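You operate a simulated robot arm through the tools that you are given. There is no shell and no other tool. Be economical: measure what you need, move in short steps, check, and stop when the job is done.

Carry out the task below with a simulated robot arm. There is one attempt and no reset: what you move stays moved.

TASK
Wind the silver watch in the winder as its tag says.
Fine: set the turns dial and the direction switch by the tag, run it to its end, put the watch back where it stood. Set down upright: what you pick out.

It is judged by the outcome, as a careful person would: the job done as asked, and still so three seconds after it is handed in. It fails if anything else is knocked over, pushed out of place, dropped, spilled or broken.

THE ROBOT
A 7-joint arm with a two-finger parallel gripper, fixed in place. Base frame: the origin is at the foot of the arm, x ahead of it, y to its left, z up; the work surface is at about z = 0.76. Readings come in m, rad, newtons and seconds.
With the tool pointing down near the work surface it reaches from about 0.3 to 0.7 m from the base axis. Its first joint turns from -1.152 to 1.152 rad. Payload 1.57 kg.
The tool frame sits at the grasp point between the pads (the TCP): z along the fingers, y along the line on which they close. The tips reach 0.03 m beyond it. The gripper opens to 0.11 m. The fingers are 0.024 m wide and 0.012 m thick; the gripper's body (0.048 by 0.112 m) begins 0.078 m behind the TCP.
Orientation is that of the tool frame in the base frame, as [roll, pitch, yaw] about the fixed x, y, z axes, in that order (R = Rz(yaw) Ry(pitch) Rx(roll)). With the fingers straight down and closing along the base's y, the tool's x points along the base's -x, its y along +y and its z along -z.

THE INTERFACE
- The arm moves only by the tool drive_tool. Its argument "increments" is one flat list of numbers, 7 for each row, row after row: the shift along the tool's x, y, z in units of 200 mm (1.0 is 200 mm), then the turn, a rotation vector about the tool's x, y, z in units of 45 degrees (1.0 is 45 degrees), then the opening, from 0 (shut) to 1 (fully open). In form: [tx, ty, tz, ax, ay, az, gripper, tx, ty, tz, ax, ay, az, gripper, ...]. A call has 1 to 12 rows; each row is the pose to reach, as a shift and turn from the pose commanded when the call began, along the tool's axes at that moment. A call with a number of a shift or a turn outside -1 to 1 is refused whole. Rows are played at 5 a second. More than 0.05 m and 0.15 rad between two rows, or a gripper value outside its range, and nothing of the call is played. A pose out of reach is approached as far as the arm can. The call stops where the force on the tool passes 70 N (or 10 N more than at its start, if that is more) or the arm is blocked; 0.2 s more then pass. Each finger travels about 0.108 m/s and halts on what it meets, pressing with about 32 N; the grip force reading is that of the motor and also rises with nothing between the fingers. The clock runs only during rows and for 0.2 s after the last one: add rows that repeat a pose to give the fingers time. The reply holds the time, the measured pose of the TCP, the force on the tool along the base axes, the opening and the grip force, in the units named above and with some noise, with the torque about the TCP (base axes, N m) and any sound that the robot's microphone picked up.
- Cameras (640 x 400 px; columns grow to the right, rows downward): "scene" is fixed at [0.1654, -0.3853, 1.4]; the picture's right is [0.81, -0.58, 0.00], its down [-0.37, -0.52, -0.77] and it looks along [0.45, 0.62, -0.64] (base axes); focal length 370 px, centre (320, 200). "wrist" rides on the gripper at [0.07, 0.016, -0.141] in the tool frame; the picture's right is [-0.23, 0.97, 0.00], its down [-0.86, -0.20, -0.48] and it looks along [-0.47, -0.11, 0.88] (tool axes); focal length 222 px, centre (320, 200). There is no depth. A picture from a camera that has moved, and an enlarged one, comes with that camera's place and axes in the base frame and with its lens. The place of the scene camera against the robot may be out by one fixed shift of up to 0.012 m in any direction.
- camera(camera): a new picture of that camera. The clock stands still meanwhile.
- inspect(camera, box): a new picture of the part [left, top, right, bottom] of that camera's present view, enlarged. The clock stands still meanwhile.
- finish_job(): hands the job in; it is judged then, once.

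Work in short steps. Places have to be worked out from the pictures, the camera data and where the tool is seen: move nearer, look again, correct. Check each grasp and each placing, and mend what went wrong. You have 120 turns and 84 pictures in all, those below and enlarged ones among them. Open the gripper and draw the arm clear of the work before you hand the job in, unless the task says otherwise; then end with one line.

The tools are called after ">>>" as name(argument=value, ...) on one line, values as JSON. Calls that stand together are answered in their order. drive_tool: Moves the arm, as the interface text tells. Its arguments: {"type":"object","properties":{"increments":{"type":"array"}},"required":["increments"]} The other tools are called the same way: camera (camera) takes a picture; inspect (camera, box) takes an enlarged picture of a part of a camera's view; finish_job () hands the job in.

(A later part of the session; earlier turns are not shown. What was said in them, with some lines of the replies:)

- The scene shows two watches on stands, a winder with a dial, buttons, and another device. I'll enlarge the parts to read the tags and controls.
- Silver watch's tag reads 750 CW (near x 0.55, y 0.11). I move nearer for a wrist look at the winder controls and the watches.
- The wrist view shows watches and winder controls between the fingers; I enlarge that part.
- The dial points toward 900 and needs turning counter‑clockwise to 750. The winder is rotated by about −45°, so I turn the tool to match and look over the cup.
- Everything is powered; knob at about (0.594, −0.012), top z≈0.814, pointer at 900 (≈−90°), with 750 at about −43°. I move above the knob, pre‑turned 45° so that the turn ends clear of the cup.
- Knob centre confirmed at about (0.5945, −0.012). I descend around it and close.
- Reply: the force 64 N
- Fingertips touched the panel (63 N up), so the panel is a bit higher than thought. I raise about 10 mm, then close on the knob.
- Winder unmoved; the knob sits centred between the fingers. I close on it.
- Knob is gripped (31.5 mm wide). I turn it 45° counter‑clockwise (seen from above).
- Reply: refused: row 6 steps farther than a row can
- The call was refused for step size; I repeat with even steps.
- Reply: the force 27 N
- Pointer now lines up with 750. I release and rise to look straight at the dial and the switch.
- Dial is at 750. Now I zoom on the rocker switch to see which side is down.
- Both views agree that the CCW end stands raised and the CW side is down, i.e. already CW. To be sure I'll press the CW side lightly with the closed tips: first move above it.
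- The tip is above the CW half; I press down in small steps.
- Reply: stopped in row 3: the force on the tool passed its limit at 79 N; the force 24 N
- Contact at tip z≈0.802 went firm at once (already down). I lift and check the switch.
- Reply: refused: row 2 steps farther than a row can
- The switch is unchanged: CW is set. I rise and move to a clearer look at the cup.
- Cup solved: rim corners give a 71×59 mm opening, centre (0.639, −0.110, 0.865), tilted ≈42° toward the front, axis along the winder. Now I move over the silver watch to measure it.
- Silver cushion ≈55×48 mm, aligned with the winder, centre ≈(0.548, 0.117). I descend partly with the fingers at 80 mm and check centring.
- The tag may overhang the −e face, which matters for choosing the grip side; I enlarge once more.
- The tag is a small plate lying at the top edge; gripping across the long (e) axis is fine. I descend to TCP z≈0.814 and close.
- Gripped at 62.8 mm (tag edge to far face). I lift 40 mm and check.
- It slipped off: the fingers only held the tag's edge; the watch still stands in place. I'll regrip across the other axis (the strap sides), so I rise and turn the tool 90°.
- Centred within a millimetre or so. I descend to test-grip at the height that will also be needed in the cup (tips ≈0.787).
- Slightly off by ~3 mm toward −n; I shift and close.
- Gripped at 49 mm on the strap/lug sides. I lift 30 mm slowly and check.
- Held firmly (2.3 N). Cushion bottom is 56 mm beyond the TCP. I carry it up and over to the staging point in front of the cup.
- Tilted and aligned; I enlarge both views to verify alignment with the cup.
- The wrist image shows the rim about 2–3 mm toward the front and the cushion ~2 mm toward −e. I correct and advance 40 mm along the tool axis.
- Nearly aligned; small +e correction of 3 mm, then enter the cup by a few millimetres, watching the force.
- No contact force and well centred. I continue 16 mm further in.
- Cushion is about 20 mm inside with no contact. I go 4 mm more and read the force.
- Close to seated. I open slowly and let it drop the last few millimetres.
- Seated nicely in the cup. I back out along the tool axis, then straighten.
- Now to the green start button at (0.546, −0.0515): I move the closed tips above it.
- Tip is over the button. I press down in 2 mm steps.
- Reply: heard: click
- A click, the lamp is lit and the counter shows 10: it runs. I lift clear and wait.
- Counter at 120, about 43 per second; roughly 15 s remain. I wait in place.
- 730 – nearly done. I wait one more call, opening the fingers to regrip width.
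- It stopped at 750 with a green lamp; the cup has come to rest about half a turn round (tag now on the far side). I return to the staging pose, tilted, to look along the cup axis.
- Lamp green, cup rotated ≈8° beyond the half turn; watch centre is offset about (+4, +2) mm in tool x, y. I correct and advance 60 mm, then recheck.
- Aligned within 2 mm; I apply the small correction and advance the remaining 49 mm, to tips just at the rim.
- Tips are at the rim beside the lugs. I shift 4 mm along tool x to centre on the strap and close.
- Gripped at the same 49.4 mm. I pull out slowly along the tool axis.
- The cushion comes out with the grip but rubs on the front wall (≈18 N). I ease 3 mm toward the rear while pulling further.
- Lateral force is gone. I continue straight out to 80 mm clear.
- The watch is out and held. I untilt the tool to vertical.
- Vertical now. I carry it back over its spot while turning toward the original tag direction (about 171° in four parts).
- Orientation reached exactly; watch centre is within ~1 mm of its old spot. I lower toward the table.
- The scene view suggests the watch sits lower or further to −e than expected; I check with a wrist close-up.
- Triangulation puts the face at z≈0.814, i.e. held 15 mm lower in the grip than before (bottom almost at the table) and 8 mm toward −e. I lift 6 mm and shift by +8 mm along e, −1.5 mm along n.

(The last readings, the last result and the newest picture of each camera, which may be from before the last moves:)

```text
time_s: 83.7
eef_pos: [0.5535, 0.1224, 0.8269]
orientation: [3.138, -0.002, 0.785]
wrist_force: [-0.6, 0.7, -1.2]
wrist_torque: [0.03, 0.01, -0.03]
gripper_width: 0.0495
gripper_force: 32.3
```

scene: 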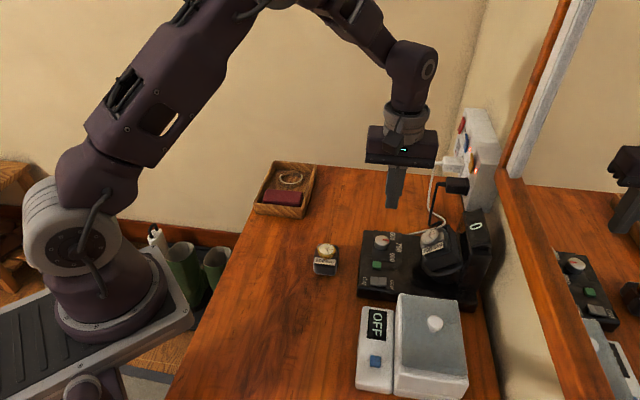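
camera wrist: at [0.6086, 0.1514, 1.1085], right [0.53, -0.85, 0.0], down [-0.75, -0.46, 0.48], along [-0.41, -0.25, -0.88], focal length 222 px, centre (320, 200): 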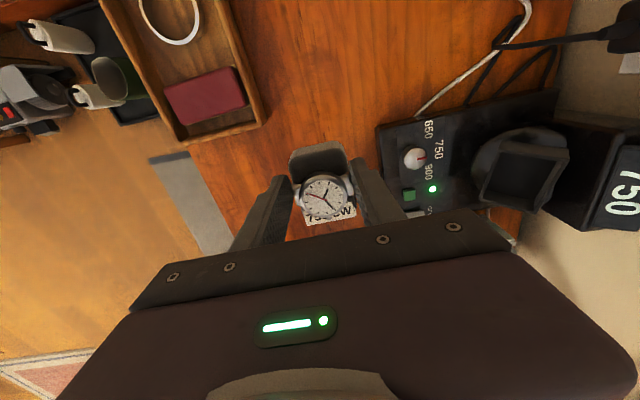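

Not yet touching; I continue down in 1 mm steps.

>>> drive_tool(increments=[0, 0, 0.005, 0, 0, 0, 0.3, 0, 0, 0.01, 0, 0, 0, 0.3, 0, 0, 0.01, 0, 0, 0, 0.3])

>>> drive_tool(increments=[0, 0, 0.005, 0, 0, 0, 0.3, 0, 0, 0.01, 0, 0, 0, 0.3, 0, 0, 0.01, 0, 0, 0, 0.3])

>>> inspect(camera="scene", box=[290, 180, 370, 260])

```text
time_s: 84.5
eef_pos: [0.5533, 0.1218, 0.826]
orientation: [3.137, -0.003, 0.786]
wrist_force: [-0.7, -1.1, 19.9]
wrist_torque: [-0.59, 0.69, 0.01]
gripper_width: 0.0495
gripper_force: 32.2
```

```text
time_s: 85.3
eef_pos: [0.5543, 0.1215, 0.8248]
orientation: [3.138, -0.006, 0.787]
wrist_force: [-4.1, 3.2, 48.3]
wrist_torque: [0.1, 0.24, -0.03]
gripper_width: 0.0492
gripper_force: 32.0
```

```text
5.00 times, centred on (330, 220) of scene
camera zoom: at [0.1645, -0.3854, 1.4001], right [0.81, -0.58, 0.0], down [-0.37, -0.52, -0.77], along [0.45, 0.62, -0.64], focal length 1850 px, centre (270, 100)
```

zoom: 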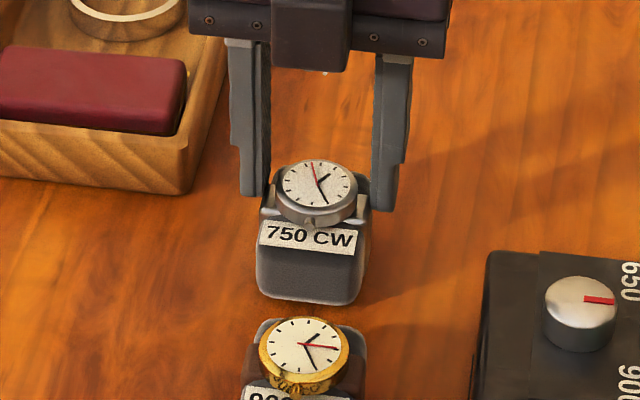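

It rests on the table and the picture matches the original place. I ease the press off and open slowly.

>>> drive_tool(increments=[0, 0, -0.012, 0, 0, 0, 0.3, 0, 0, -0.012, 0, 0, 0, 0.46, 0, 0, -0.012, 0, 0, 0, 0.5, 0, 0, -0.012, 0, 0, 0, 0.56, 0, 0, -0.012, 0, 0, 0, 0.58, 0, 0, -0.012, 0, 0, 0, 0.58])

>>> drive_tool(increments=[0, 0, -0.1, 0, 0, 0, 0.58, 0, 0, -0.25, 0, 0, 0, 0.58, 0, 0, -0.45, 0, 0, 0, 0.58, 0, 0, -0.65, 0, 0, 0, 0.58, 0, 0, -0.85, 0, 0, 0, 0.58, 0, 0, -0.85, 0, 0, 0, 0.58])

>>> camera(camera="scene")

>>> inspect(camera="scene", box=[290, 195, 370, 285])

```text
time_s: 86.7
eef_pos: [0.5526, 0.1202, 0.826]
orientation: [3.139, -0.002, 0.787]
wrist_force: [0.9, -0.1, -0.4]
wrist_torque: [-0.03, 0.03, 0.02]
gripper_width: 0.0638
gripper_force: 0.1
```

```text
time_s: 88.1
eef_pos: [0.5526, 0.1209, 0.994]
orientation: [-3.141, -0.001, 0.786]
wrist_force: [-0.7, -0.4, -0.4]
wrist_torque: [0.01, 0.0, -0.01]
gripper_width: 0.0641
gripper_force: 0.2
```

```text
9 pictures are left
```

scene: 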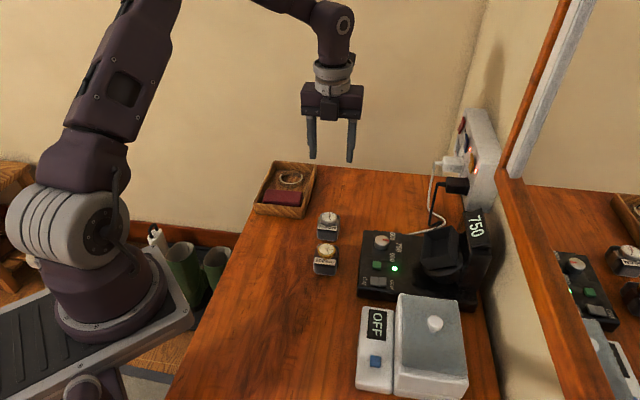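

```text
4.44 times, centred on (330, 240) of scene
camera zoom: at [0.1654, -0.3853, 1.4], right [0.81, -0.58, 0.0], down [-0.37, -0.52, -0.77], along [0.45, 0.62, -0.64], focal length 1645 px, centre (276, 22)
```

zoom: 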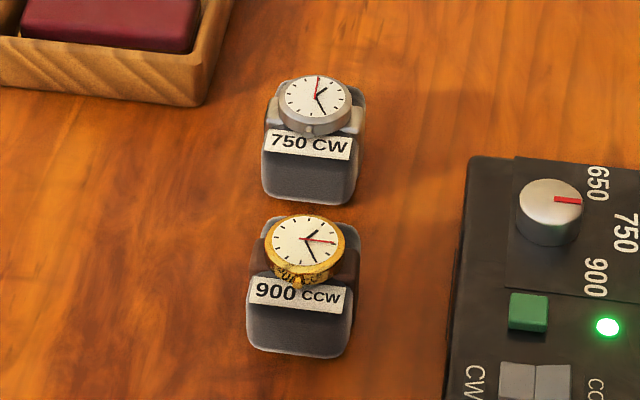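

The silver watch stands upright in its original spot, the winder shows 750 with a green lamp, and the arm is clear with the gripper open. I hand it in.

>>> finish_job()

```text
The job is handed in.
```

The silver watch was wound as its tag says (750, CW), the run went to its end, and the watch is back upright where it stood.
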